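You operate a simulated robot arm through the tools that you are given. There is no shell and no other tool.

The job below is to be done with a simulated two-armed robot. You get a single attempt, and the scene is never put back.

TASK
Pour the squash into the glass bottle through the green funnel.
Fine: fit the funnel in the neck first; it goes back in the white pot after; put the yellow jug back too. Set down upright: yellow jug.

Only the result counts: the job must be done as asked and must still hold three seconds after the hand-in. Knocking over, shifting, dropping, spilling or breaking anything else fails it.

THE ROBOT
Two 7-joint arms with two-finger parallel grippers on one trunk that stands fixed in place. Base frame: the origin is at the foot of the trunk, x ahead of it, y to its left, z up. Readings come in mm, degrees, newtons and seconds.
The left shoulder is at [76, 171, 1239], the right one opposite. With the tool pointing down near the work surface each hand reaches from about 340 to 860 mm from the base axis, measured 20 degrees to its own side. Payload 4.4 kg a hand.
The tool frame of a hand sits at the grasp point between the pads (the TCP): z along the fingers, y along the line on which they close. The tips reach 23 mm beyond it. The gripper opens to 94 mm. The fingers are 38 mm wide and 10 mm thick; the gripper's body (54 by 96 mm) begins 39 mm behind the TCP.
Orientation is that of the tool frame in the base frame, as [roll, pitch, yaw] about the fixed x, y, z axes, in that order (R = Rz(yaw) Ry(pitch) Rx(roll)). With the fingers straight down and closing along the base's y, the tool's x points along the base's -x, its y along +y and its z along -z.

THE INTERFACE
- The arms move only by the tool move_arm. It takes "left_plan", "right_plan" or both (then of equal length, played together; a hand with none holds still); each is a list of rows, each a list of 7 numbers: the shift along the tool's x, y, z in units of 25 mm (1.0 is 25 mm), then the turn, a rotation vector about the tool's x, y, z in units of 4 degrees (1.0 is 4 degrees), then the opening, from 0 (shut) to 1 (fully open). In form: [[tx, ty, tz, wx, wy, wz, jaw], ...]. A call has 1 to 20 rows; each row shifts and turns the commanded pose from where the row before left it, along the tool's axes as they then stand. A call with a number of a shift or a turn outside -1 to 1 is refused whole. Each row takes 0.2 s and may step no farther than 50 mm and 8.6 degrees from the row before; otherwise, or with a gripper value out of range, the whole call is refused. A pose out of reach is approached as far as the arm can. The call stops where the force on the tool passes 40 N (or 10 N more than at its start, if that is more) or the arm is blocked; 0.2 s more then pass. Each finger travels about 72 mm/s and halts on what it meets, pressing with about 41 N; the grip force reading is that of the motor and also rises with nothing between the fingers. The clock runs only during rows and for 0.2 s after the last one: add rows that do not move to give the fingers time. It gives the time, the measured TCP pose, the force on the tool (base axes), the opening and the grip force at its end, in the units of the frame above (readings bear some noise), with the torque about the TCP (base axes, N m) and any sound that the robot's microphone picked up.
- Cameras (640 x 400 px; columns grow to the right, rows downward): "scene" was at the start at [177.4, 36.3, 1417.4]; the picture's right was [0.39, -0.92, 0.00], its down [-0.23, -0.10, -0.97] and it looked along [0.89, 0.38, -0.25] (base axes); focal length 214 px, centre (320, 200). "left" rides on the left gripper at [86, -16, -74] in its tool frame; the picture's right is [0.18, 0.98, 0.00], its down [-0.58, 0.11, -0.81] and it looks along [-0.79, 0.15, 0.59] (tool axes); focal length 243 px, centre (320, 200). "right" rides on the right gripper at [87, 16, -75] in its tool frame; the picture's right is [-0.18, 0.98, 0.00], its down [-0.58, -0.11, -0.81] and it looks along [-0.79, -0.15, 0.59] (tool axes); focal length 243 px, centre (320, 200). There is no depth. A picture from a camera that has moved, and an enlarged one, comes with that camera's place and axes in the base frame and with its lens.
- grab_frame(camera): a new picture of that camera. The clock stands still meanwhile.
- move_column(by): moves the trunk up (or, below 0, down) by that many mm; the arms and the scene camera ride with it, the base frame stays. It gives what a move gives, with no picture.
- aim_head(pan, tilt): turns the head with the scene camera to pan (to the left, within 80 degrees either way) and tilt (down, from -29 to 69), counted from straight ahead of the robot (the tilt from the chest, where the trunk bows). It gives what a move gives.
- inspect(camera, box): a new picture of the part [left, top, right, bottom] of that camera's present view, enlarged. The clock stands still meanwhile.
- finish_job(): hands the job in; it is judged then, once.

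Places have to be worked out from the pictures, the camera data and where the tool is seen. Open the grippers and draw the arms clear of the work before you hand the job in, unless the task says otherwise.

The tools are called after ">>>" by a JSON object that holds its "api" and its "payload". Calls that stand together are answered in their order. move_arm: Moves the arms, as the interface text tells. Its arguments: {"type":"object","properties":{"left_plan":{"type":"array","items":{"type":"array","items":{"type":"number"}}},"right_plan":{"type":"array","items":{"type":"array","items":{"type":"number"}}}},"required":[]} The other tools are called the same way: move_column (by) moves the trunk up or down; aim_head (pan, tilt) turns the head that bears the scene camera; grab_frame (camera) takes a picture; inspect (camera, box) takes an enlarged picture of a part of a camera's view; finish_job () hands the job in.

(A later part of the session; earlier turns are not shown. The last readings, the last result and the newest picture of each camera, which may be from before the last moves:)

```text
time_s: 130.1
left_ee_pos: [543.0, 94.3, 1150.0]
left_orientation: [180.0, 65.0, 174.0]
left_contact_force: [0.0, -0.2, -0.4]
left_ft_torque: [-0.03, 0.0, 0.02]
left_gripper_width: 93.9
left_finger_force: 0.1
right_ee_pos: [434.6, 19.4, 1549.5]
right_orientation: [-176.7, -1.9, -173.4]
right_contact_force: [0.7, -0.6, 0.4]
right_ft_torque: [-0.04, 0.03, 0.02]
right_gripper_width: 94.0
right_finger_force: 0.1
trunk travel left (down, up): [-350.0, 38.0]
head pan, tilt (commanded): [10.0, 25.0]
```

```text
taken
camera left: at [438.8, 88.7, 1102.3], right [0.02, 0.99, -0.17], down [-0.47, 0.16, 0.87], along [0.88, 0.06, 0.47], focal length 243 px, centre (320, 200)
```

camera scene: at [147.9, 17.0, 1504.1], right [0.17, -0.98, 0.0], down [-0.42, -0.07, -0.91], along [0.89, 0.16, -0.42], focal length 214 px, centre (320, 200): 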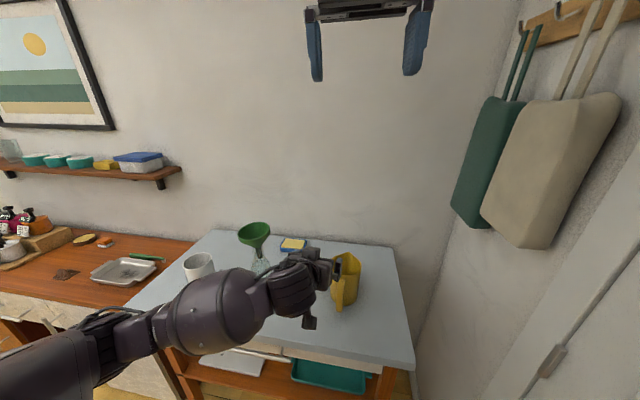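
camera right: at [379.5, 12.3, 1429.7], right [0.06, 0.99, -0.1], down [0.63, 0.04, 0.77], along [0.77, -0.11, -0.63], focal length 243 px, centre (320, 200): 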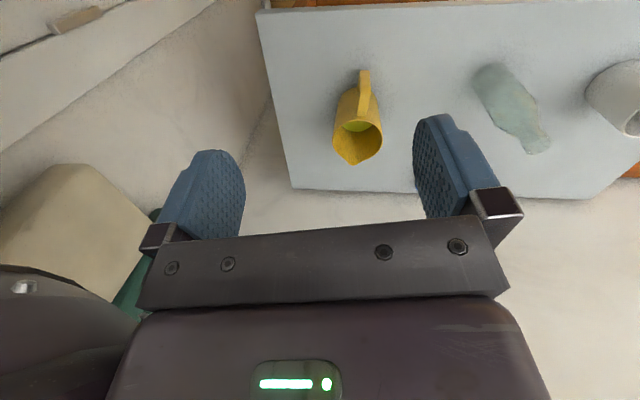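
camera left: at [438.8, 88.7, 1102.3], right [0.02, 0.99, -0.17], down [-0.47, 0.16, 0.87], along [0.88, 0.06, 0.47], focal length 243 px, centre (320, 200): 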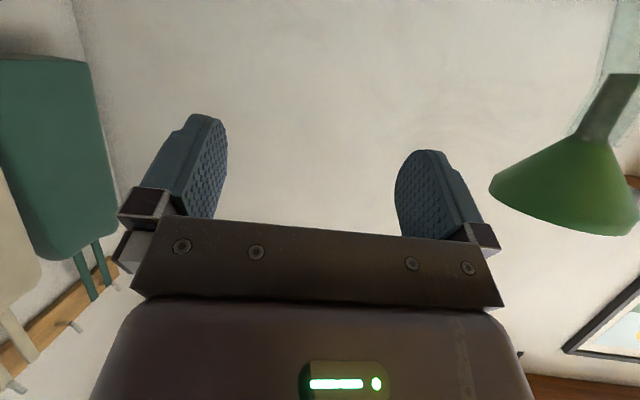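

The hand is pointing forward with the camera hanging below. I move it down to a pre-grasp point about 60 mm behind the handle bar.

>>> {"api": "move_arm", "payload": {"left_plan": [[0.79, -0.287, 0.37, 0, 0, 0, 1], [0.79, -0.287, 0.37, 0, 0, 0, 1], [0.79, -0.287, 0.37, 0, 0, 0, 1], [0.79, -0.287, 0.37, 0, 0, 0, 1], [0.79, -0.287, 0.37, 0, 0, 0, 1], [0.79, -0.287, 0.37, 0, 0, 0, 1], [0.79, -0.287, 0.37, 0, 0, 0, 1], [0, 0, 0, 0, 0, 0, 1]]}}

>>> {"api": "grab_frame", "payload": {"camera": "scene"}}

>>> {"api": "grab_frame", "payload": {"camera": "left"}}

```text
time_s: 131.9
left_ee_pos: [538.6, 43.9, 997.9]
left_orientation: [180.0, 65.0, 174.0]
left_contact_force: [0.6, -0.1, -0.3]
left_ft_torque: [0.02, -0.02, 0.01]
left_gripper_width: 94.0
left_finger_force: 0.1
right_ee_pos: [435.5, 19.8, 1548.3]
right_orientation: [-176.7, -1.9, -173.4]
right_contact_force: [-0.8, -0.6, 0.2]
right_ft_torque: [-0.01, 0.0, -0.01]
right_gripper_width: 94.1
right_finger_force: 0.1
trunk travel left (down, up): [-350.0, 38.0]
head pan, tilt (commanded): [10.0, 25.0]
```

```text
taken
camera scene: at [148.0, 17.0, 1504.1], right [0.17, -0.98, 0.0], down [-0.42, -0.07, -0.91], along [0.89, 0.16, -0.42], focal length 214 px, centre (320, 200)
```

scene: 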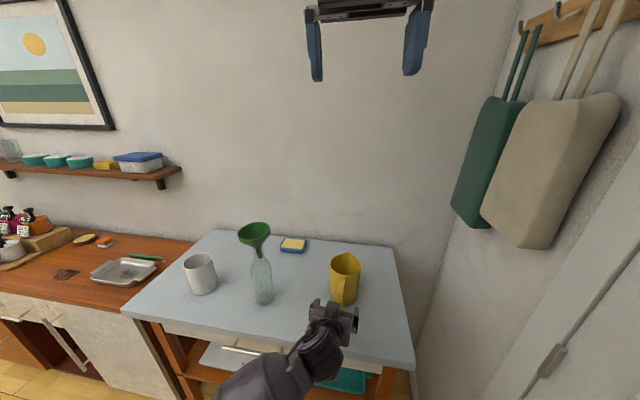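

```text
taken
camera left: at [433.8, 38.3, 949.3], right [0.02, 0.99, -0.17], down [-0.47, 0.16, 0.87], along [0.88, 0.06, 0.47], focal length 243 px, centre (320, 200)
```

left: 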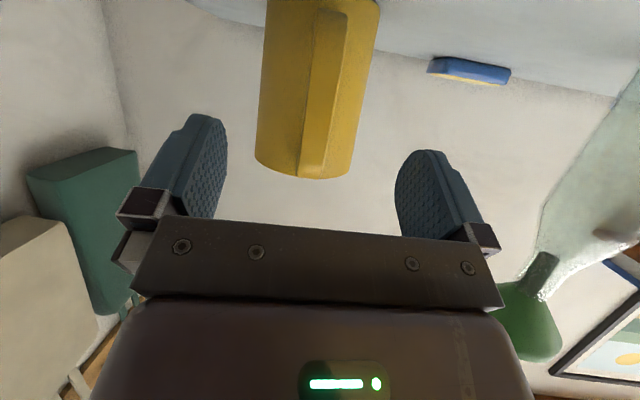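

The handle sits between the open fingers in the wrist view. I zoom in to check that it's centred.

>>> {"api": "inspect", "payload": {"camera": "left", "box": [240, 0, 400, 190]}}

>>> {"api": "inspect", "payload": {"camera": "scene", "box": [290, 240, 386, 340]}}

```text
2.11 times, centred on (320, 95) of left
camera zoom: at [433.8, 38.3, 949.3], right [0.02, 0.99, -0.17], down [-0.47, 0.16, 0.87], along [0.88, 0.06, 0.47], focal length 511 px, centre (320, 421)
```

zoom: 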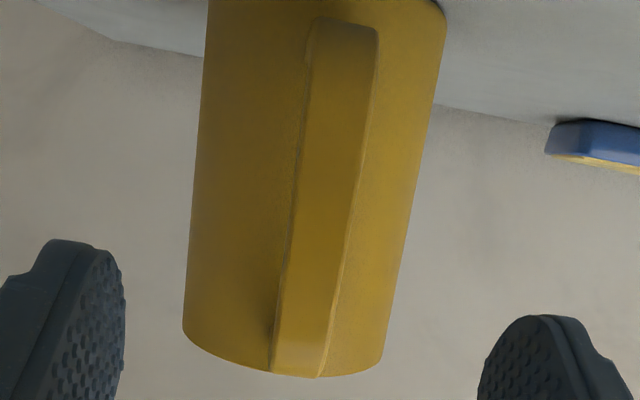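

```text
4.00 times, centred on (338, 290) of scene
camera zoom: at [148.0, 17.0, 1504.1], right [0.17, -0.98, 0.0], down [-0.42, -0.07, -0.91], along [0.89, 0.16, -0.42], focal length 858 px, centre (248, -160)
```

zoom: 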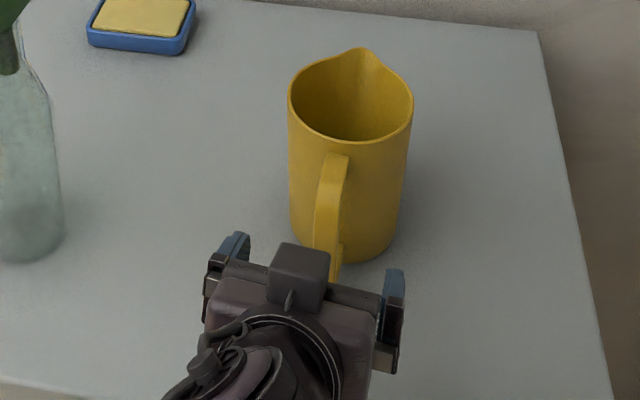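

The handle is exactly centred between the fingers. I advance 57 mm along the finger direction so the bar comes between the pads.

>>> {"api": "move_arm", "payload": {"left_plan": [[0, 0, 0.6, 0, 0, 0, 1], [0, 0, 0.6, 0, 0, 0, 1], [0, 0, 0.5, 0, 0, 0, 1], [0, 0, 0.4, 0, 0, 0, 1], [0, 0, 0.18, 0, 0, 0, 1], [0, 0, 0, 0, 0, 0, 0.6], [0, 0, 0, 0, 0, 0, 0.4], [0, 0, 0, 0, 0, 0, 0.32], [0, 0, 0, 0, 0, 0, 0.32]]}}

>>> {"api": "inspect", "payload": {"camera": "left", "box": [220, 40, 420, 220]}}

>>> {"api": "inspect", "payload": {"camera": "scene", "box": [290, 240, 386, 340]}}

```text
time_s: 133.9
left_ee_pos: [590.6, 39.5, 972.3]
left_orientation: [-180.0, 64.9, 174.0]
left_contact_force: [-0.1, 0.5, 0.3]
left_ft_torque: [0.01, 0.01, -0.03]
left_gripper_width: 30.0
left_finger_force: 0.1
right_ee_pos: [434.1, 19.9, 1550.2]
right_orientation: [-176.7, -2.0, -173.3]
right_contact_force: [-0.8, -0.1, 0.0]
right_ft_torque: [-0.01, -0.05, 0.01]
right_gripper_width: 94.1
right_finger_force: 0.1
trunk travel left (down, up): [-350.0, 38.0]
head pan, tilt (commanded): [10.0, 25.0]
```

```text
2.22 times, centred on (320, 130) of left
camera zoom: at [485.2, 33.1, 925.0], right [0.02, 0.99, -0.17], down [-0.47, 0.16, 0.87], along [0.88, 0.06, 0.47], focal length 539 px, centre (320, 356)
```

zoom: 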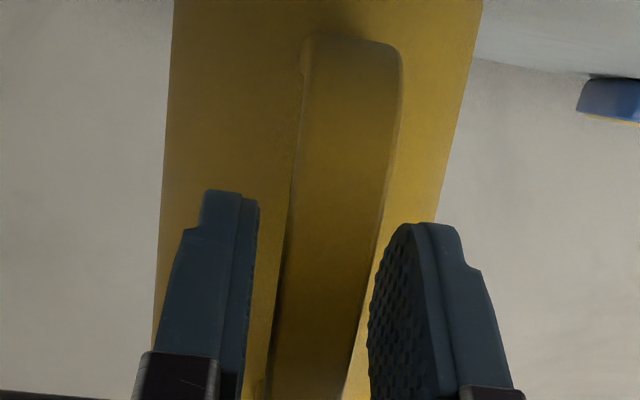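

```text
4.00 times, centred on (338, 290) of scene
camera zoom: at [148.0, 17.0, 1504.1], right [0.17, -0.98, 0.0], down [-0.42, -0.07, -0.91], along [0.89, 0.16, -0.42], focal length 858 px, centre (248, -160)
```

zoom: 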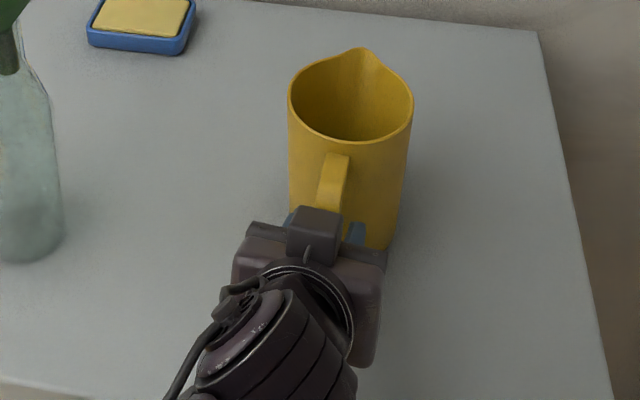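

The bar is centred between the pads. I close the fingers on it firmly.

>>> {"api": "move_arm", "payload": {"left_plan": [[0, 0, 0, 0, 0, 0, 0.25], [0, 0, 0, 0, 0, 0, 0.2], [0, 0, 0, 0, 0, 0, 0.16], [0, 0, 0, 0, 0, 0, 0.1], [0, 0, 0, 0, 0, 0, 0.05], [0, 0, 0, 0, 0, 0, 0.05]]}}

>>> {"api": "inspect", "payload": {"camera": "left", "box": [220, 40, 420, 220]}}

>>> {"api": "inspect", "payload": {"camera": "scene", "box": [290, 240, 386, 340]}}

```text
time_s: 135.3
left_ee_pos: [589.6, 37.6, 971.5]
left_orientation: [-180.0, 65.0, 174.1]
left_contact_force: [-1.2, 0.1, 0.4]
left_ft_torque: [0.01, -0.05, -0.03]
left_gripper_width: 17.6
left_finger_force: 41.0
right_ee_pos: [435.1, 18.2, 1549.7]
right_orientation: [-176.7, -2.0, -173.5]
right_contact_force: [-0.1, -0.3, 0.1]
right_ft_torque: [-0.03, -0.01, 0.0]
right_gripper_width: 94.0
right_finger_force: 0.0
trunk travel left (down, up): [-350.0, 38.0]
head pan, tilt (commanded): [10.0, 25.0]
```

```text
2.22 times, centred on (320, 130) of left
camera zoom: at [485.3, 33.2, 925.1], right [0.02, 0.99, -0.17], down [-0.47, 0.16, 0.87], along [0.88, 0.06, 0.47], focal length 539 px, centre (320, 356)
```

zoom: 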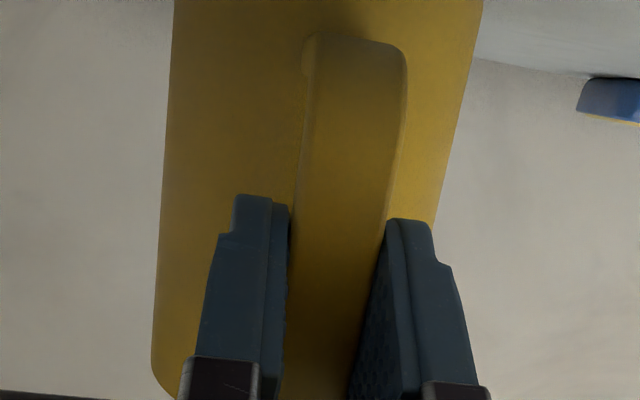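

```text
4.00 times, centred on (338, 290) of scene
camera zoom: at [148.0, 17.0, 1504.1], right [0.17, -0.98, 0.0], down [-0.42, -0.07, -0.91], along [0.89, 0.16, -0.42], focal length 858 px, centre (248, -160)
```

zoom: 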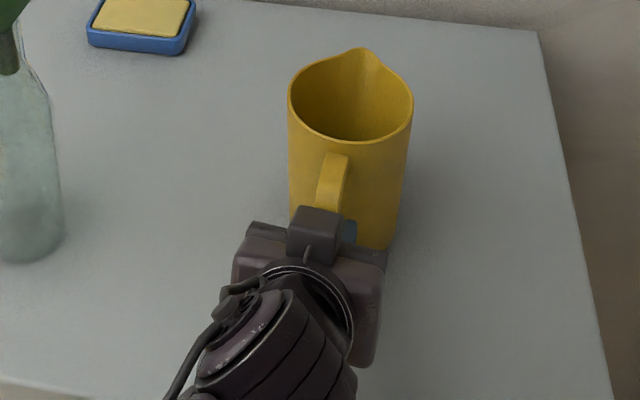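

The handle is gripped at 17.6 mm with full force and the jug hasn't moved (grasp pose: hand at [589.8, 38.3, 971.8]). I lift 10 mm straight up and read the load.

>>> {"api": "move_arm", "payload": {"left_plan": [[-0.09, 0, -0.042, 0, 0, 0, 0.03], [-0.09, 0, -0.042, 0, 0, 0, 0.03], [-0.09, 0, -0.042, 0, 0, 0, 0.03], [-0.09, 0, -0.042, 0, 0, 0, 0.03], [0, 0, 0, 0, 0, 0, 0.03]]}}

>>> {"api": "inspect", "payload": {"camera": "left", "box": [220, 40, 420, 220]}}

>>> {"api": "inspect", "payload": {"camera": "scene", "box": [290, 230, 386, 330]}}

```text
time_s: 136.5
left_ee_pos: [589.0, 39.4, 982.4]
left_orientation: [-180.0, 65.0, 174.2]
left_contact_force: [0.3, -0.4, -3.3]
left_ft_torque: [0.03, 0.28, 0.0]
left_gripper_width: 17.7
left_finger_force: 41.1
right_ee_pos: [434.5, 18.4, 1550.1]
right_orientation: [-176.7, -1.8, -173.4]
right_contact_force: [1.1, 0.1, 0.8]
right_ft_torque: [0.01, 0.03, 0.02]
right_gripper_width: 94.1
right_finger_force: 0.1
trunk travel left (down, up): [-350.0, 38.0]
head pan, tilt (commanded): [10.0, 25.0]
```

```text
2.22 times, centred on (320, 130) of left
camera zoom: at [484.8, 33.4, 935.0], right [0.02, 0.99, -0.17], down [-0.47, 0.16, 0.87], along [0.88, 0.06, 0.47], focal length 539 px, centre (320, 356)
```

zoom: 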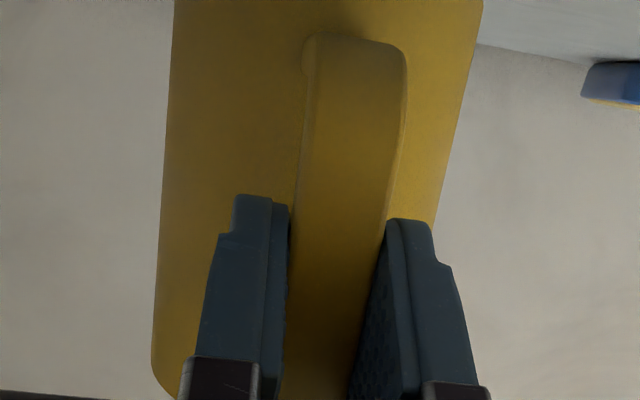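

```text
4.00 times, centred on (338, 280) of scene
camera zoom: at [148.0, 17.0, 1504.1], right [0.17, -0.98, 0.0], down [-0.42, -0.07, -0.91], along [0.89, 0.16, -0.42], focal length 858 px, centre (248, -120)
```

zoom: 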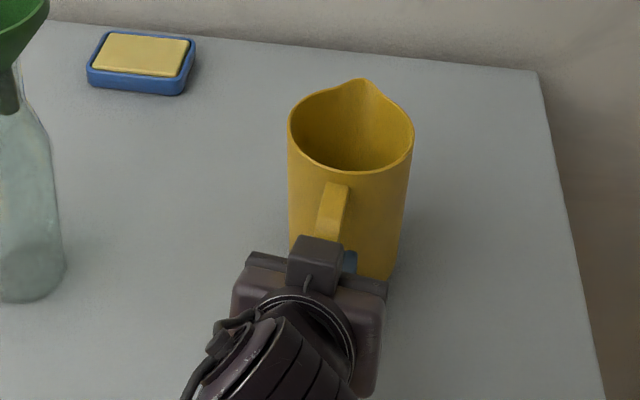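

The jug came up cleanly (3.3 N, so about 250 ml of squash). I lift it straight up to z ≈ 1250 at a moderate pace.

>>> {"api": "move_arm", "payload": {"left_plan": [[-0.4, 0, -0.1865, 0, 0, 0, 0.03], [-0.6, 0, -0.28, 0, 0, 0, 0.03], [-0.7, 0, -0.3264, 0, 0, 0, 0.03], [-0.7, 0, -0.3264, 0, 0, 0, 0.03], [-0.7, 0, -0.3264, 0, 0, 0, 0.03], [-0.7, 0, -0.3264, 0, 0, 0, 0.03], [-0.7, 0, -0.3264, 0, 0, 0, 0.03], [-0.7, 0, -0.3264, 0, 0, 0, 0.03], [-0.7, 0, -0.3264, 0, 0, 0, 0.03], [-0.7, 0, -0.3264, 0, 0, 0, 0.03], [-0.7, 0, -0.3264, 0, 0, 0, 0.03], [-0.7, 0, -0.3264, 0, 0, 0, 0.03], [-0.7, 0, -0.3264, 0, 0, 0, 0.03], [-0.6, 0, -0.28, 0, 0, 0, 0.03], [-0.4, 0, -0.1865, 0, 0, 0, 0.03], [0, 0, 0, 0, 0, 0, 0.03]]}}

>>> {"api": "grab_frame", "payload": {"camera": "scene"}}

```text
time_s: 140.1
left_ee_pos: [598.2, 68.0, 1237.7]
left_orientation: [171.3, 64.3, 168.6]
left_contact_force: [-0.8, -0.8, -3.7]
left_ft_torque: [0.04, 0.3, 0.0]
left_gripper_width: 17.7
left_finger_force: 40.8
right_ee_pos: [436.3, 19.0, 1549.5]
right_orientation: [-176.8, -2.0, -173.4]
right_contact_force: [0.3, 0.2, -0.6]
right_ft_torque: [-0.03, 0.02, -0.01]
right_gripper_width: 93.7
right_finger_force: 0.0
trunk travel left (down, up): [-350.0, 38.0]
head pan, tilt (commanded): [10.0, 25.0]
stopped in row 16 (left hand): the arm was blocked; the commanded pose is now the measured one
```

```text
taken
camera scene: at [148.8, 16.9, 1504.0], right [0.17, -0.98, 0.0], down [-0.42, -0.07, -0.91], along [0.89, 0.16, -0.42], focal length 214 px, centre (320, 200)
```

scene: 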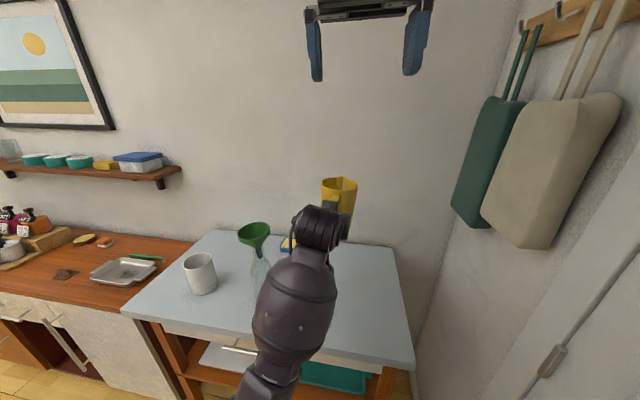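

The last row was blocked (an arm limit near the body) and the jug leans ~9° sideways, still secure. I move it diagonally back, left and up, away from the limit and above the funnel's height.

>>> {"api": "move_arm", "payload": {"left_plan": [[-0.08, 0.3, -0.4, 0, 0, 0, 0.03], [-0.116, 0.475, -0.618, 0, 0, 0, 0.03], [-0.116, 0.475, -0.618, 0, 0, 0, 0.03], [-0.116, 0.475, -0.618, 0, 0, 0, 0.03], [-0.116, 0.475, -0.618, 0, 0, 0, 0.03], [0, 0, 0, 0, 0, 0, 0.03]]}}

>>> {"api": "grab_frame", "payload": {"camera": "scene"}}

```text
time_s: 141.5
left_ee_pos: [540.8, 122.0, 1285.2]
left_orientation: [171.8, 64.5, 168.8]
left_contact_force: [-0.2, 0.1, -4.6]
left_ft_torque: [0.01, 0.28, -0.01]
left_gripper_width: 18.0
left_finger_force: 41.0
right_ee_pos: [435.9, 19.7, 1550.2]
right_orientation: [-176.7, -1.9, -173.4]
right_contact_force: [-0.3, 0.4, -0.5]
right_ft_torque: [0.02, -0.03, -0.01]
right_gripper_width: 94.0
right_finger_force: 0.0
trunk travel left (down, up): [-350.0, 38.0]
head pan, tilt (commanded): [10.0, 25.0]
```

```text
taken
camera scene: at [148.6, 17.0, 1504.0], right [0.17, -0.98, 0.0], down [-0.42, -0.07, -0.91], along [0.89, 0.16, -0.42], focal length 214 px, centre (320, 200)
```

scene: 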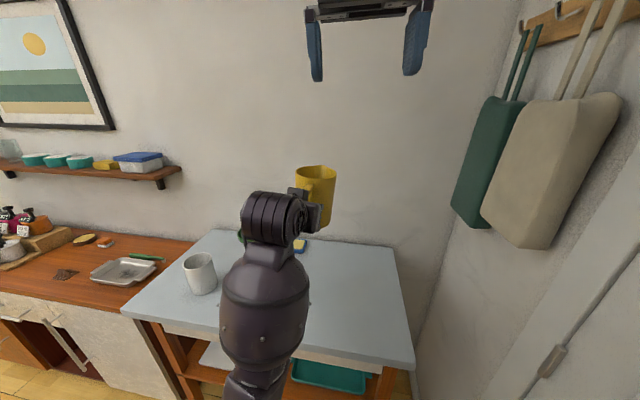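

That moved freely. I continue left and slightly back with the jug kept above the funnel's height.

>>> {"api": "move_arm", "payload": {"left_plan": [[0.04, 0.5, -0.19, 0, 0, 0, 0.03], [0.058, 0.733, -0.276, 0, 0, 0, 0.03], [0.058, 0.733, -0.276, 0, 0, 0, 0.03], [0.058, 0.733, -0.276, 0, 0, 0, 0.03], [0.058, 0.733, -0.276, 0, 0, 0, 0.03], [0.058, 0.733, -0.276, 0, 0, 0, 0.03], [0.058, 0.733, -0.276, 0, 0, 0, 0.03], [0, 0, 0, 0, 0, 0, 0.03]]}}

>>> {"api": "grab_frame", "payload": {"camera": "scene"}}

```text
time_s: 143.3
left_ee_pos: [502.9, 246.1, 1304.1]
left_orientation: [171.7, 64.6, 168.8]
left_contact_force: [-0.6, 0.7, -3.1]
left_ft_torque: [0.07, 0.31, 0.02]
left_gripper_width: 17.9
left_finger_force: 40.8
right_ee_pos: [434.6, 18.6, 1549.1]
right_orientation: [-176.7, -2.0, -173.4]
right_contact_force: [0.4, -0.8, 0.1]
right_ft_torque: [-0.02, 0.03, -0.03]
right_gripper_width: 94.2
right_finger_force: 0.1
trunk travel left (down, up): [-350.0, 38.0]
head pan, tilt (commanded): [10.0, 25.0]
```

```text
taken
camera scene: at [148.4, 17.0, 1504.1], right [0.17, -0.98, 0.0], down [-0.42, -0.07, -0.91], along [0.89, 0.16, -0.42], focal length 214 px, centre (320, 200)
```

scene: 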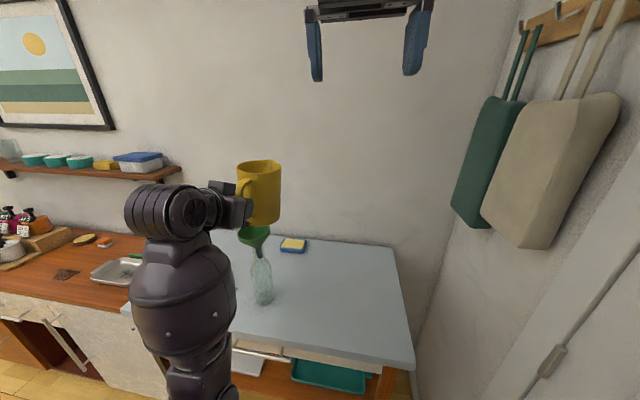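

The jug is at [503, 246] with its base above the funnel. Now I turn it in place so the spout points towards azimuth -55° and remove the sideways lean.

>>> {"api": "move_arm", "payload": {"left_plan": [[0, 0, 0, 0.8, -0.03, 0.313, 0.03], [0, 0, 0, 0.933, -0.035, 0.365, 0.03], [0, 0, 0, 0.933, -0.035, 0.365, 0.03], [0, 0, 0, 0.933, -0.035, 0.365, 0.03], [0, 0, 0, 0.933, -0.035, 0.365, 0.03], [0, 0, 0, 0.933, -0.035, 0.365, 0.03], [0, 0, 0, 0.933, -0.035, 0.365, 0.03], [0, 0, 0, 0.933, -0.035, 0.365, 0.03], [0, 0, 0, 0.933, -0.035, 0.365, 0.03], [0, 0, 0, 0.933, -0.035, 0.365, 0.03], [0, 0, 0, 0.933, -0.035, 0.365, 0.03], [0, 0, 0, 0.933, -0.035, 0.365, 0.03], [0, 0, 0, 0.933, -0.035, 0.365, 0.03], [0, 0, 0, 0, 0, 0, 0.03]]}}

>>> {"api": "grab_frame", "payload": {"camera": "scene"}}

```text
time_s: 146.3
left_ee_pos: [503.2, 244.9, 1304.2]
left_orientation: [-179.9, 65.1, 124.9]
left_contact_force: [-0.5, 0.3, -4.0]
left_ft_torque: [0.24, 0.18, 0.04]
left_gripper_width: 17.8
left_finger_force: 41.3
right_ee_pos: [435.0, 18.6, 1550.1]
right_orientation: [-176.7, -2.0, -173.4]
right_contact_force: [-0.9, 0.9, 0.3]
right_ft_torque: [0.01, -0.01, -0.01]
right_gripper_width: 93.9
right_finger_force: 0.1
trunk travel left (down, up): [-350.0, 38.0]
head pan, tilt (commanded): [10.0, 25.0]
```

```text
taken
camera scene: at [148.4, 17.0, 1504.1], right [0.17, -0.98, 0.0], down [-0.42, -0.07, -0.91], along [0.89, 0.16, -0.42], focal length 214 px, centre (320, 200)
```

scene: 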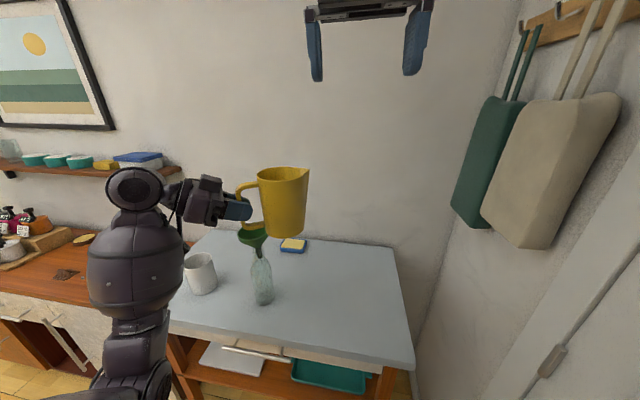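

The jug is upright with its spout pointing to the right. I carry it to the start position for tilting, so that the spout is over the funnel and the base still passes above the rim.

>>> {"api": "move_arm", "payload": {"left_plan": [[0.25, 0.4, -0.35, 0, 0, 0, 0.03], [0.414, 0.606, -0.545, 0, 0, 0, 0.03], [0.414, 0.606, -0.545, 0, 0, 0, 0.03], [0.414, 0.606, -0.545, 0, 0, 0, 0.03], [0.414, 0.606, -0.545, 0, 0, 0, 0.03], [0.414, 0.606, -0.545, 0, 0, 0, 0.03], [0.414, 0.606, -0.545, 0, 0, 0, 0.03], [0.414, 0.606, -0.545, 0, 0, 0, 0.03], [0.162, 0.208, -0.195, 0, 0, 0, 0.03], [0, 0, 0, 0, 0, 0, 0.03]]}}

>>> {"api": "grab_frame", "payload": {"camera": "scene"}}

>>> {"api": "inspect", "payload": {"camera": "scene", "box": [190, 130, 310, 270]}}

```text
time_s: 148.5
left_ee_pos: [526.4, 426.3, 1275.2]
left_orientation: [180.0, 65.0, 124.9]
left_contact_force: [0.7, 0.6, -3.3]
left_ft_torque: [0.24, 0.16, 0.02]
left_gripper_width: 17.6
left_finger_force: 41.3
right_ee_pos: [434.6, 17.9, 1550.1]
right_orientation: [-176.7, -1.9, -173.3]
right_contact_force: [0.5, -0.4, 0.7]
right_ft_torque: [0.04, 0.0, 0.01]
right_gripper_width: 94.2
right_finger_force: 0.2
trunk travel left (down, up): [-350.0, 38.0]
head pan, tilt (commanded): [10.0, 25.0]
```

```text
taken
camera scene: at [148.4, 17.0, 1504.1], right [0.17, -0.98, 0.0], down [-0.42, -0.07, -0.91], along [0.89, 0.16, -0.42], focal length 214 px, centre (320, 200)
```

scene: 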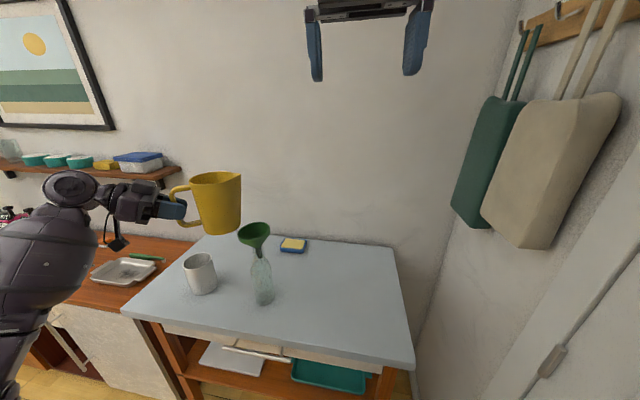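

```text
2.86 times, centred on (250, 200) of scene
camera zoom: at [148.4, 17.0, 1504.1], right [0.17, -0.98, 0.0], down [-0.42, -0.07, -0.91], along [0.89, 0.16, -0.42], focal length 613 px, centre (520, 200)
```

zoom: 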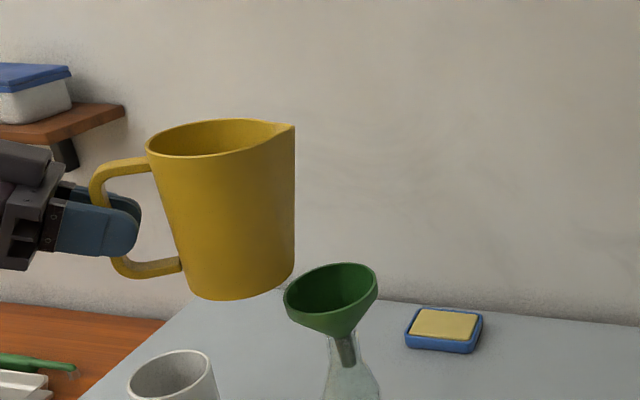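

The spout tip projects to about [616, 297, 1336], as expected. I tilt the jug 45° forward with the spout tip held in place (the squash should start to run only near 55°).

>>> {"api": "move_arm", "payload": {"left_plan": [[-0.0831, 0, -0.0833, 0, 0.25, 0, 0.03], [-0.1667, 0, -0.166, 0, 0.5, 0, 0.03], [-0.2536, 0, -0.2456, 0, 0.75, 0, 0.03], [-0.2536, 0, -0.2456, 0, 0.75, 0, 0.03], [-0.2536, 0, -0.2456, 0, 0.75, 0, 0.03], [-0.2536, 0, -0.2456, 0, 0.75, 0, 0.03], [-0.2536, 0, -0.2456, 0, 0.75, 0, 0.03], [-0.2536, 0, -0.2456, 0, 0.75, 0, 0.03], [-0.2536, 0, -0.2456, 0, 0.75, 0, 0.03], [-0.2536, 0, -0.2456, 0, 0.75, 0, 0.03], [-0.2536, 0, -0.2456, 0, 0.75, 0, 0.03], [-0.2536, 0, -0.2456, 0, 0.75, 0, 0.03], [-0.2536, 0, -0.2456, 0, 0.75, 0, 0.03], [-0.2536, 0, -0.2456, 0, 0.75, 0, 0.03], [-0.1667, 0, -0.166, 0, 0.5, 0, 0.03], [-0.0831, 0, -0.0833, 0, 0.25, 0, 0.03], [0, 0, 0, 0, 0, 0, 0.03]]}}

>>> {"api": "inspect", "payload": {"camera": "scene", "box": [190, 110, 310, 260]}}

```text
time_s: 152.1
left_ee_pos: [526.9, 425.5, 1395.6]
left_orientation: [179.9, 23.1, 124.9]
left_contact_force: [0.1, 0.2, -3.5]
left_ft_torque: [0.15, 0.12, 0.02]
left_gripper_width: 18.1
left_finger_force: 41.2
right_ee_pos: [435.2, 19.2, 1548.5]
right_orientation: [-176.7, -2.1, -173.3]
right_contact_force: [-0.4, -0.6, -0.3]
right_ft_torque: [0.0, -0.01, -0.02]
right_gripper_width: 94.1
right_finger_force: 0.1
trunk travel left (down, up): [-350.0, 38.0]
head pan, tilt (commanded): [10.0, 25.0]
```

```text
2.67 times, centred on (250, 185) of scene
camera zoom: at [148.4, 17.0, 1504.1], right [0.17, -0.98, 0.0], down [-0.42, -0.07, -0.91], along [0.89, 0.16, -0.42], focal length 572 px, centre (507, 240)
```

zoom: 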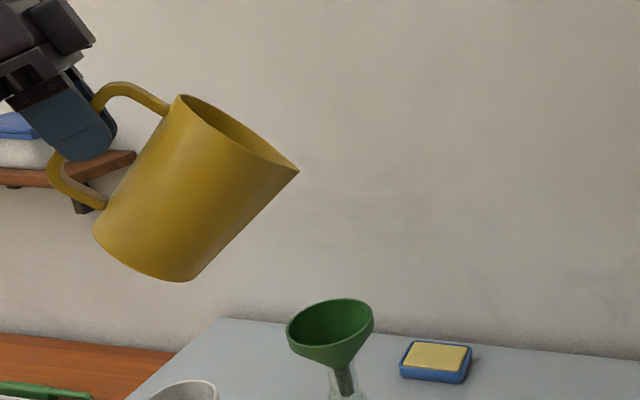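

The tilt is 42° with the spout where expected. I tilt 10° more at this height, which raises the jug's underside clear of the funnel rim for the descent.

>>> {"api": "move_arm", "payload": {"left_plan": [[-0.1667, 0, -0.166, 0, 0.5, 0, 0.03], [-0.1667, 0, -0.166, 0, 0.5, 0, 0.03], [-0.1667, 0, -0.166, 0, 0.5, 0, 0.03], [-0.1667, 0, -0.166, 0, 0.5, 0, 0.03], [-0.1667, 0, -0.166, 0, 0.5, 0, 0.03], [0, 0, 0, 0, 0, 0, 0.03]]}}

>>> {"api": "inspect", "payload": {"camera": "scene", "box": [190, 110, 310, 260]}}

```text
time_s: 153.5
left_ee_pos: [534.1, 413.3, 1422.3]
left_orientation: [179.9, 13.0, 124.9]
left_contact_force: [-1.3, -0.4, -4.3]
left_ft_torque: [0.11, 0.09, 0.01]
left_gripper_width: 17.8
left_finger_force: 41.3
right_ee_pos: [434.8, 19.2, 1548.7]
right_orientation: [-176.6, -2.1, -173.4]
right_contact_force: [1.4, -0.6, 0.2]
right_ft_torque: [-0.02, 0.03, -0.02]
right_gripper_width: 94.2
right_finger_force: 0.0
trunk travel left (down, up): [-350.0, 38.0]
head pan, tilt (commanded): [10.0, 25.0]
```

```text
2.67 times, centred on (250, 185) of scene
camera zoom: at [148.4, 17.0, 1504.1], right [0.17, -0.98, 0.0], down [-0.42, -0.07, -0.91], along [0.89, 0.16, -0.42], focal length 572 px, centre (507, 240)
```

zoom: 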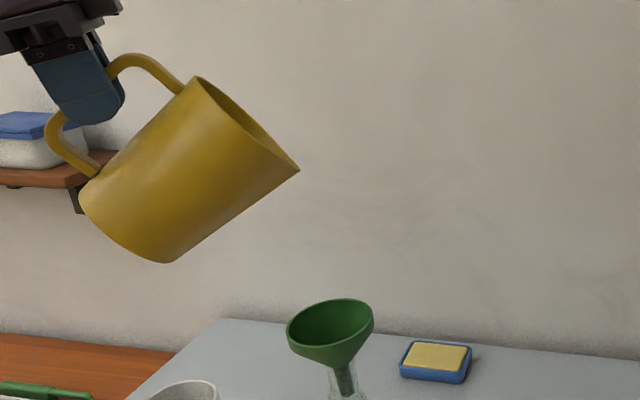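

The tilt is 52° and nothing has run out. I lower the jug straight down by 136 mm so the spout tip ends ~30 mm above the funnel's rim.

>>> {"api": "move_arm", "payload": {"left_plan": [[0.1, 0, 0.433, 0, 0, 0, 0.03], [0.153, 0, 0.6625, 0, 0, 0, 0.03], [0.153, 0, 0.6625, 0, 0, 0, 0.03], [0.153, 0, 0.6625, 0, 0, 0, 0.03], [0.153, 0, 0.6625, 0, 0, 0, 0.03], [0.153, 0, 0.6625, 0, 0, 0, 0.03], [0.153, 0, 0.6625, 0, 0, 0, 0.03], [0.12, 0, 0.52, 0, 0, 0, 0.03], [0.086, 0, 0.372, 0, 0, 0, 0.03], [0, 0, 0, 0, 0, 0, 0.03]]}}

>>> {"api": "inspect", "payload": {"camera": "scene", "box": [200, 150, 310, 290]}}

```text
time_s: 155.7
left_ee_pos: [533.5, 413.7, 1285.2]
left_orientation: [180.0, 13.0, 124.9]
left_contact_force: [0.9, -0.5, -2.6]
left_ft_torque: [0.12, 0.1, 0.0]
left_gripper_width: 17.9
left_finger_force: 41.3
right_ee_pos: [435.1, 18.9, 1548.9]
right_orientation: [-176.7, -2.1, -173.4]
right_contact_force: [0.2, -0.2, 0.1]
right_ft_torque: [0.02, 0.03, 0.04]
right_gripper_width: 94.0
right_finger_force: 0.0
trunk travel left (down, up): [-350.0, 38.0]
head pan, tilt (commanded): [10.0, 25.0]
```

```text
2.86 times, centred on (255, 220) of scene
camera zoom: at [148.4, 17.0, 1504.1], right [0.17, -0.98, 0.0], down [-0.42, -0.07, -0.91], along [0.89, 0.16, -0.42], focal length 613 px, centre (506, 143)
```

zoom: 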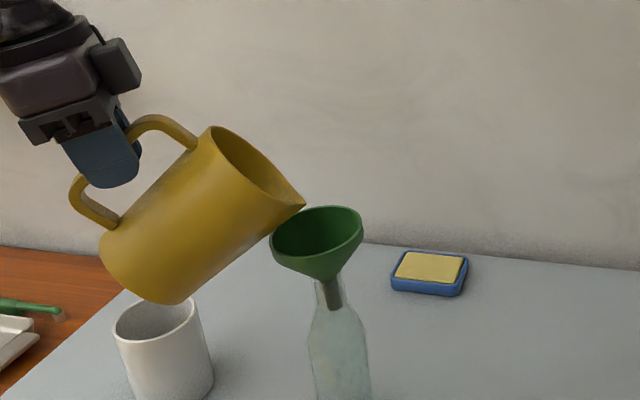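

The spout tip is about 9 mm short of the funnel's centre and ~30 mm above it, with clearance to the rim. I start tilting slowly, 4° at 2.5°/s, and look for the first flow.

>>> {"api": "move_arm", "payload": {"left_plan": [[-0.0414, 0, -0.0419, 0, 0.125, 0, 0.03], [-0.0414, 0, -0.0419, 0, 0.125, 0, 0.03], [-0.0414, 0, -0.0419, 0, 0.125, 0, 0.03], [-0.0414, 0, -0.0419, 0, 0.125, 0, 0.03], [-0.0414, 0, -0.0419, 0, 0.125, 0, 0.03], [-0.0414, 0, -0.0419, 0, 0.125, 0, 0.03], [-0.0414, 0, -0.0419, 0, 0.125, 0, 0.03], [-0.0414, 0, -0.0419, 0, 0.125, 0, 0.03], [0, 0, 0, 0, 0, 0, 0.03], [0, 0, 0, 0, 0, 0, 0.03]]}}

>>> {"api": "inspect", "payload": {"camera": "scene", "box": [225, 190, 305, 300]}}

```text
time_s: 157.9
left_ee_pos: [536.9, 407.6, 1294.2]
left_orientation: [179.9, 9.0, 124.9]
left_contact_force: [0.6, 0.8, -3.4]
left_ft_torque: [0.1, 0.13, 0.0]
left_gripper_width: 17.9
left_finger_force: 41.1
right_ee_pos: [435.3, 17.7, 1549.6]
right_orientation: [-176.7, -2.0, -173.5]
right_contact_force: [0.0, -0.3, 0.7]
right_ft_torque: [-0.01, 0.01, -0.03]
right_gripper_width: 94.1
right_finger_force: 0.1
trunk travel left (down, up): [-350.0, 38.0]
head pan, tilt (commanded): [10.0, 25.0]
```

```text
3.64 times, centred on (265, 245) of scene
camera zoom: at [148.4, 17.0, 1504.1], right [0.17, -0.98, 0.0], down [-0.42, -0.07, -0.91], along [0.89, 0.16, -0.42], focal length 780 px, centre (520, 36)
```

zoom: 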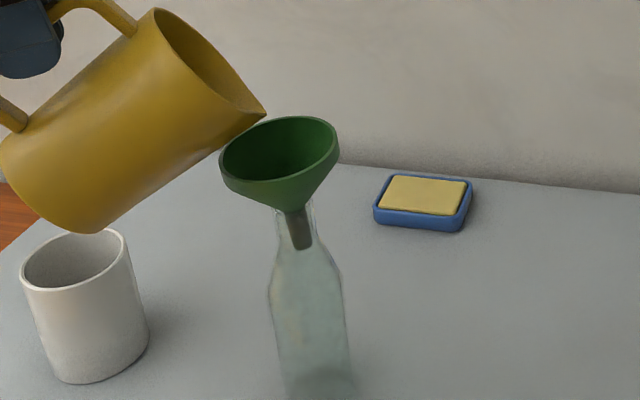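

No flow yet at 56°. I continue with another 3° slowly.

>>> {"api": "move_arm", "payload": {"left_plan": [[-0.0414, 0, -0.0419, 0, 0.125, 0, 0.03], [-0.0414, 0, -0.0419, 0, 0.125, 0, 0.03], [-0.0414, 0, -0.0419, 0, 0.125, 0, 0.03], [-0.0414, 0, -0.0419, 0, 0.125, 0, 0.03], [-0.0414, 0, -0.0419, 0, 0.125, 0, 0.03], [-0.0414, 0, -0.0419, 0, 0.125, 0, 0.03], [0, 0, 0, 0, 0, 0, 0.03], [0, 0, 0, 0, 0, 0, 0.03]]}}

>>> {"api": "inspect", "payload": {"camera": "scene", "box": [225, 190, 305, 300]}}

```text
time_s: 159.7
left_ee_pos: [541.3, 405.2, 1302.1]
left_orientation: [179.9, 6.0, 124.9]
left_contact_force: [-0.1, 0.0, -3.0]
left_ft_torque: [0.08, 0.06, 0.0]
left_gripper_width: 17.8
left_finger_force: 40.9
right_ee_pos: [435.3, 18.5, 1548.9]
right_orientation: [-176.7, -2.0, -173.4]
right_contact_force: [-0.2, 0.3, -0.2]
right_ft_torque: [-0.02, -0.01, 0.0]
right_gripper_width: 94.0
right_finger_force: 0.1
trunk travel left (down, up): [-350.0, 38.0]
head pan, tilt (commanded): [10.0, 25.0]
```

```text
3.64 times, centred on (265, 245) of scene
camera zoom: at [148.4, 17.0, 1504.1], right [0.17, -0.98, 0.0], down [-0.42, -0.07, -0.91], along [0.89, 0.16, -0.42], focal length 780 px, centre (520, 36)
```

zoom: 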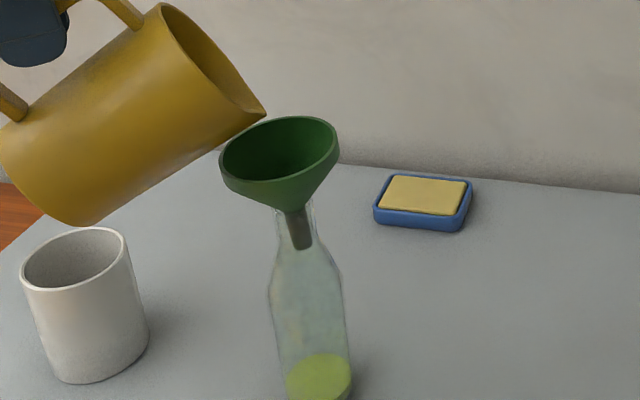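

Squash is arriving in the bottle, with none visible outside. I continue tilting slowly, 5° more.

>>> {"api": "move_arm", "payload": {"left_plan": [[-0.0331, 0, -0.0335, 0, 0.1, 0, 0.03], [-0.0331, 0, -0.0335, 0, 0.1, 0, 0.03], [-0.0331, 0, -0.0335, 0, 0.1, 0, 0.03], [-0.0331, 0, -0.0335, 0, 0.1, 0, 0.03], [-0.0331, 0, -0.0335, 0, 0.1, 0, 0.03], [-0.0331, 0, -0.0335, 0, 0.1, 0, 0.03], [-0.0331, 0, -0.0335, 0, 0.1, 0, 0.03], [-0.0331, 0, -0.0335, 0, 0.1, 0, 0.03], [-0.0331, 0, -0.0335, 0, 0.1, 0, 0.03], [-0.0331, 0, -0.0335, 0, 0.1, 0, 0.03]]}}

>>> {"api": "inspect", "payload": {"camera": "scene", "box": [225, 190, 305, 310]}}

```text
time_s: 161.9
left_ee_pos: [545.4, 398.4, 1310.5]
left_orientation: [-180.0, 2.0, 124.9]
left_contact_force: [0.5, 0.3, -3.0]
left_ft_torque: [0.04, 0.03, 0.01]
left_gripper_width: 17.4
left_finger_force: 40.8
right_ee_pos: [434.6, 18.4, 1549.3]
right_orientation: [-176.8, -2.0, -173.4]
right_contact_force: [-0.7, 0.4, 0.2]
right_ft_torque: [-0.01, 0.02, 0.03]
right_gripper_width: 93.8
right_finger_force: 0.0
trunk travel left (down, up): [-350.0, 38.0]
head pan, tilt (commanded): [10.0, 25.0]
```

```text
3.33 times, centred on (265, 250) of scene
camera zoom: at [148.4, 17.0, 1504.1], right [0.17, -0.98, 0.0], down [-0.42, -0.07, -0.91], along [0.89, 0.16, -0.42], focal length 715 px, centre (503, 33)
```

zoom: 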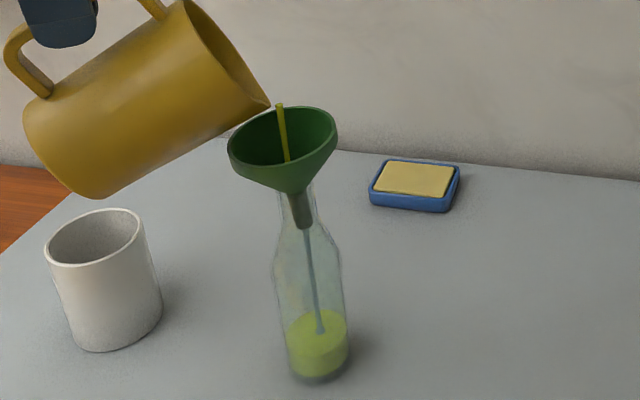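

The stream falls into the middle of the funnel and runs through the stem into the bottle. I keep the same slow rate for another 4°.

>>> {"api": "move_arm", "payload": {"left_plan": [[-0.0331, 0, -0.0335, 0, 0.1, 0, 0.03], [-0.0331, 0, -0.0335, 0, 0.1, 0, 0.03], [-0.0331, 0, -0.0335, 0, 0.1, 0, 0.03], [-0.0331, 0, -0.0335, 0, 0.1, 0, 0.03], [-0.0331, 0, -0.0335, 0, 0.1, 0, 0.03], [-0.0331, 0, -0.0335, 0, 0.1, 0, 0.03], [-0.0331, 0, -0.0335, 0, 0.1, 0, 0.03], [-0.0331, 0, -0.0335, 0, 0.1, 0, 0.03], [-0.0331, 0, -0.0335, 0, 0.1, 0, 0.03], [-0.0331, 0, -0.0335, 0, 0.1, 0, 0.03]]}}

>>> {"api": "inspect", "payload": {"camera": "scene", "box": [225, 190, 305, 310]}}

```text
time_s: 164.1
left_ee_pos: [548.3, 392.6, 1318.0]
left_orientation: [-180.0, -2.0, 124.9]
left_contact_force: [0.2, 0.3, -2.4]
left_ft_torque: [0.03, 0.03, 0.0]
left_gripper_width: 17.6
left_finger_force: 41.3
right_ee_pos: [435.2, 19.0, 1549.3]
right_orientation: [-176.7, -2.1, -173.4]
right_contact_force: [-0.1, 0.6, 0.4]
right_ft_torque: [0.0, -0.02, -0.03]
right_gripper_width: 94.1
right_finger_force: 0.1
trunk travel left (down, up): [-350.0, 38.0]
head pan, tilt (commanded): [10.0, 25.0]
```

```text
3.33 times, centred on (265, 250) of scene
camera zoom: at [148.4, 17.0, 1504.1], right [0.17, -0.98, 0.0], down [-0.42, -0.07, -0.91], along [0.89, 0.16, -0.42], focal length 715 px, centre (503, 33)
```

zoom: 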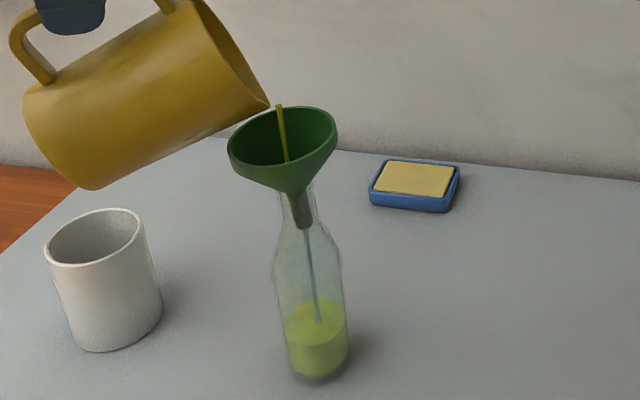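

It keeps running cleanly. I continue for 6° more.

>>> {"api": "move_arm", "payload": {"left_plan": [[-0.0331, 0, -0.0335, 0, 0.1, 0, 0.03], [-0.0331, 0, -0.0335, 0, 0.1, 0, 0.03], [-0.0331, 0, -0.0335, 0, 0.1, 0, 0.03], [-0.0331, 0, -0.0335, 0, 0.1, 0, 0.03], [-0.0331, 0, -0.0335, 0, 0.1, 0, 0.03], [-0.0331, 0, -0.0335, 0, 0.1, 0, 0.03], [-0.0331, 0, -0.0335, 0, 0.1, 0, 0.03], [-0.0331, 0, -0.0335, 0, 0.1, 0, 0.03], [-0.0331, 0, -0.0335, 0, 0.1, 0, 0.03], [-0.0331, 0, -0.0335, 0, 0.1, 0, 0.03], [-0.0331, 0, -0.0335, 0, 0.1, 0, 0.03], [-0.0331, 0, -0.0335, 0, 0.1, 0, 0.03], [-0.0331, 0, -0.0335, 0, 0.1, 0, 0.03], [-0.0331, 0, -0.0335, 0, 0.1, 0, 0.03], [-0.0331, 0, -0.0335, 0, 0.1, 0, 0.03]]}}

>>> {"api": "inspect", "payload": {"camera": "scene", "box": [225, 190, 305, 310]}}

```text
time_s: 167.3
left_ee_pos: [557.1, 382.1, 1330.0]
left_orientation: [-180.0, -8.0, 124.9]
left_contact_force: [-0.3, 0.1, -1.7]
left_ft_torque: [0.02, 0.0, 0.0]
left_gripper_width: 17.8
left_finger_force: 41.1
right_ee_pos: [436.1, 17.4, 1549.2]
right_orientation: [-176.7, -2.0, -173.4]
right_contact_force: [-0.1, -0.1, 0.7]
right_ft_torque: [-0.03, -0.02, -0.03]
right_gripper_width: 94.2
right_finger_force: 0.0
trunk travel left (down, up): [-350.0, 38.0]
head pan, tilt (commanded): [10.0, 25.0]
```

```text
3.33 times, centred on (265, 250) of scene
camera zoom: at [148.4, 17.0, 1504.1], right [0.17, -0.98, 0.0], down [-0.42, -0.07, -0.91], along [0.89, 0.16, -0.42], focal length 715 px, centre (503, 33)
```

zoom: 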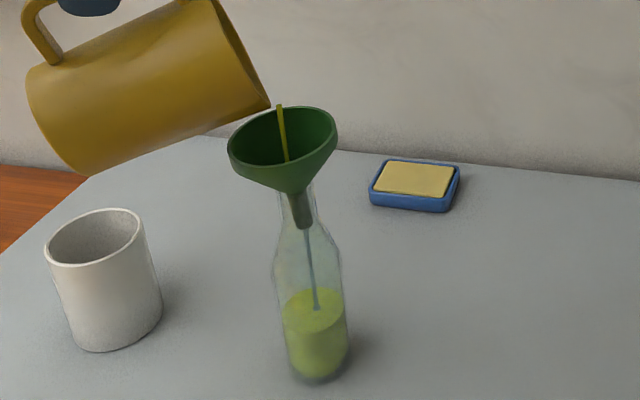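

The tilt is 73° and the jug's load is down to 1.7 N, with a steady clean stream. I go on for another 6°.

>>> {"api": "move_arm", "payload": {"left_plan": [[-0.0331, 0, -0.0335, 0, 0.1, 0, 0.03], [-0.0331, 0, -0.0335, 0, 0.1, 0, 0.03], [-0.0331, 0, -0.0335, 0, 0.1, 0, 0.03], [-0.0331, 0, -0.0335, 0, 0.1, 0, 0.03], [-0.0331, 0, -0.0335, 0, 0.1, 0, 0.03], [-0.0331, 0, -0.0335, 0, 0.1, 0, 0.03], [-0.0331, 0, -0.0335, 0, 0.1, 0, 0.03], [-0.0331, 0, -0.0335, 0, 0.1, 0, 0.03], [-0.0331, 0, -0.0335, 0, 0.1, 0, 0.03], [-0.0331, 0, -0.0335, 0, 0.1, 0, 0.03], [-0.0331, 0, -0.0335, 0, 0.1, 0, 0.03], [-0.0331, 0, -0.0335, 0, 0.1, 0, 0.03], [-0.0331, 0, -0.0335, 0, 0.1, 0, 0.03], [-0.0331, 0, -0.0335, 0, 0.1, 0, 0.03], [-0.0331, 0, -0.0335, 0, 0.1, 0, 0.03]]}}

>>> {"api": "inspect", "payload": {"camera": "scene", "box": [225, 190, 305, 310]}}

```text
time_s: 170.5
left_ee_pos: [564.8, 369.7, 1339.3]
left_orientation: [-179.9, -14.0, 125.0]
left_contact_force: [-0.3, 0.4, -3.1]
left_ft_torque: [0.0, 0.03, 0.02]
left_gripper_width: 17.4
left_finger_force: 41.2
right_ee_pos: [435.2, 18.7, 1549.6]
right_orientation: [-176.7, -2.0, -173.4]
right_contact_force: [-0.4, 0.6, -0.5]
right_ft_torque: [0.04, -0.02, -0.03]
right_gripper_width: 94.0
right_finger_force: 0.1
trunk travel left (down, up): [-350.0, 38.0]
head pan, tilt (commanded): [10.0, 25.0]
```

```text
3.33 times, centred on (265, 250) of scene
camera zoom: at [148.4, 17.0, 1504.1], right [0.17, -0.98, 0.0], down [-0.42, -0.07, -0.91], along [0.89, 0.16, -0.42], focal length 715 px, centre (503, 33)
```

zoom: 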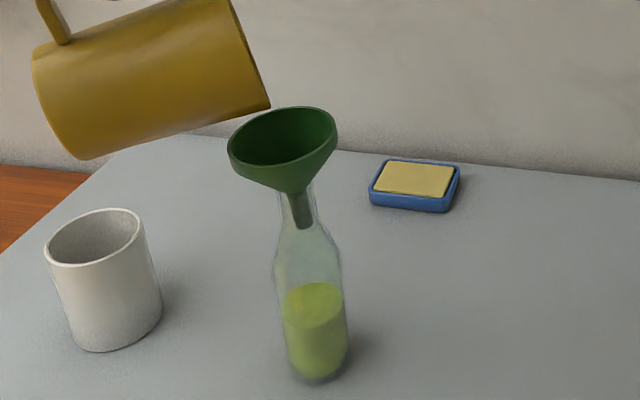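

The stream has stopped at 79°. I tilt a further 10° slowly to drain any rest.

>>> {"api": "move_arm", "payload": {"left_plan": [[-0.0414, 0, -0.0419, 0, 0.125, 0, 0.03], [-0.0414, 0, -0.0419, 0, 0.125, 0, 0.03], [-0.0414, 0, -0.0419, 0, 0.125, 0, 0.03], [-0.0414, 0, -0.0419, 0, 0.125, 0, 0.03], [-0.0414, 0, -0.0419, 0, 0.125, 0, 0.03], [-0.0414, 0, -0.0419, 0, 0.125, 0, 0.03], [-0.0414, 0, -0.0419, 0, 0.125, 0, 0.03], [-0.0414, 0, -0.0419, 0, 0.125, 0, 0.03], [-0.0414, 0, -0.0419, 0, 0.125, 0, 0.03], [-0.0414, 0, -0.0419, 0, 0.125, 0, 0.03], [-0.0414, 0, -0.0419, 0, 0.125, 0, 0.03], [-0.0414, 0, -0.0419, 0, 0.125, 0, 0.03], [-0.0414, 0, -0.0419, 0, 0.125, 0, 0.03], [-0.0414, 0, -0.0419, 0, 0.125, 0, 0.03], [-0.0414, 0, -0.0419, 0, 0.125, 0, 0.03], [-0.0414, 0, -0.0419, 0, 0.125, 0, 0.03], [-0.0414, 0, -0.0419, 0, 0.125, 0, 0.03], [-0.0414, 0, -0.0419, 0, 0.125, 0, 0.03], [-0.0414, 0, -0.0419, 0, 0.125, 0, 0.03], [-0.0414, 0, -0.0419, 0, 0.125, 0, 0.03]]}}

>>> {"api": "inspect", "payload": {"camera": "scene", "box": [225, 170, 305, 310]}}

>>> {"api": "grab_frame", "payload": {"camera": "left"}}

```text
time_s: 174.7
left_ee_pos: [579.4, 348.5, 1352.5]
left_orientation: [-179.9, -24.0, 124.8]
left_contact_force: [0.6, -0.1, -2.2]
left_ft_torque: [-0.02, 0.01, 0.0]
left_gripper_width: 17.7
left_finger_force: 41.3
right_ee_pos: [435.0, 17.9, 1548.4]
right_orientation: [-176.7, -2.0, -173.4]
right_contact_force: [-0.8, -0.3, -1.2]
right_ft_torque: [-0.01, -0.01, 0.01]
right_gripper_width: 93.9
right_finger_force: 0.1
trunk travel left (down, up): [-350.0, 38.0]
head pan, tilt (commanded): [10.0, 25.0]
```

```text
2.86 times, centred on (265, 240) of scene
camera zoom: at [148.4, 17.0, 1504.1], right [0.17, -0.98, 0.0], down [-0.42, -0.07, -0.91], along [0.89, 0.16, -0.42], focal length 613 px, centre (477, 86)
```

zoom: 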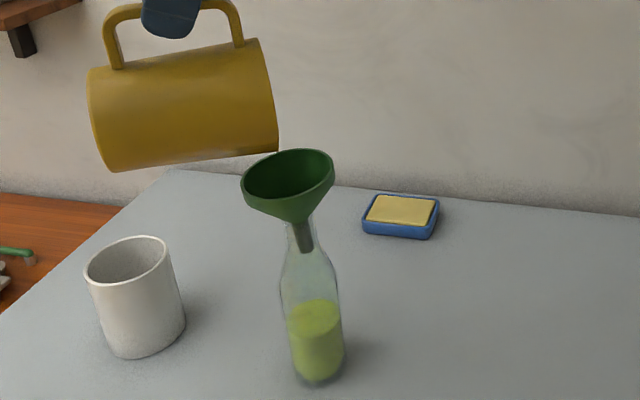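

```text
taken
camera left: at [538.7, 379.5, 1454.3], right [0.71, 0.7, 0.07], down [0.58, -0.64, 0.5], along [0.4, -0.31, -0.86], focal length 243 px, centre (320, 200)
```

left: 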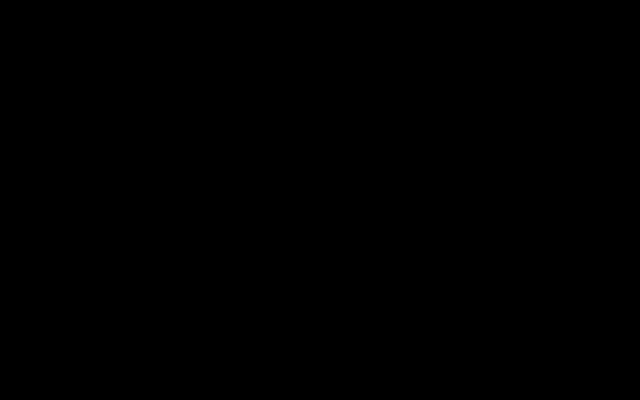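

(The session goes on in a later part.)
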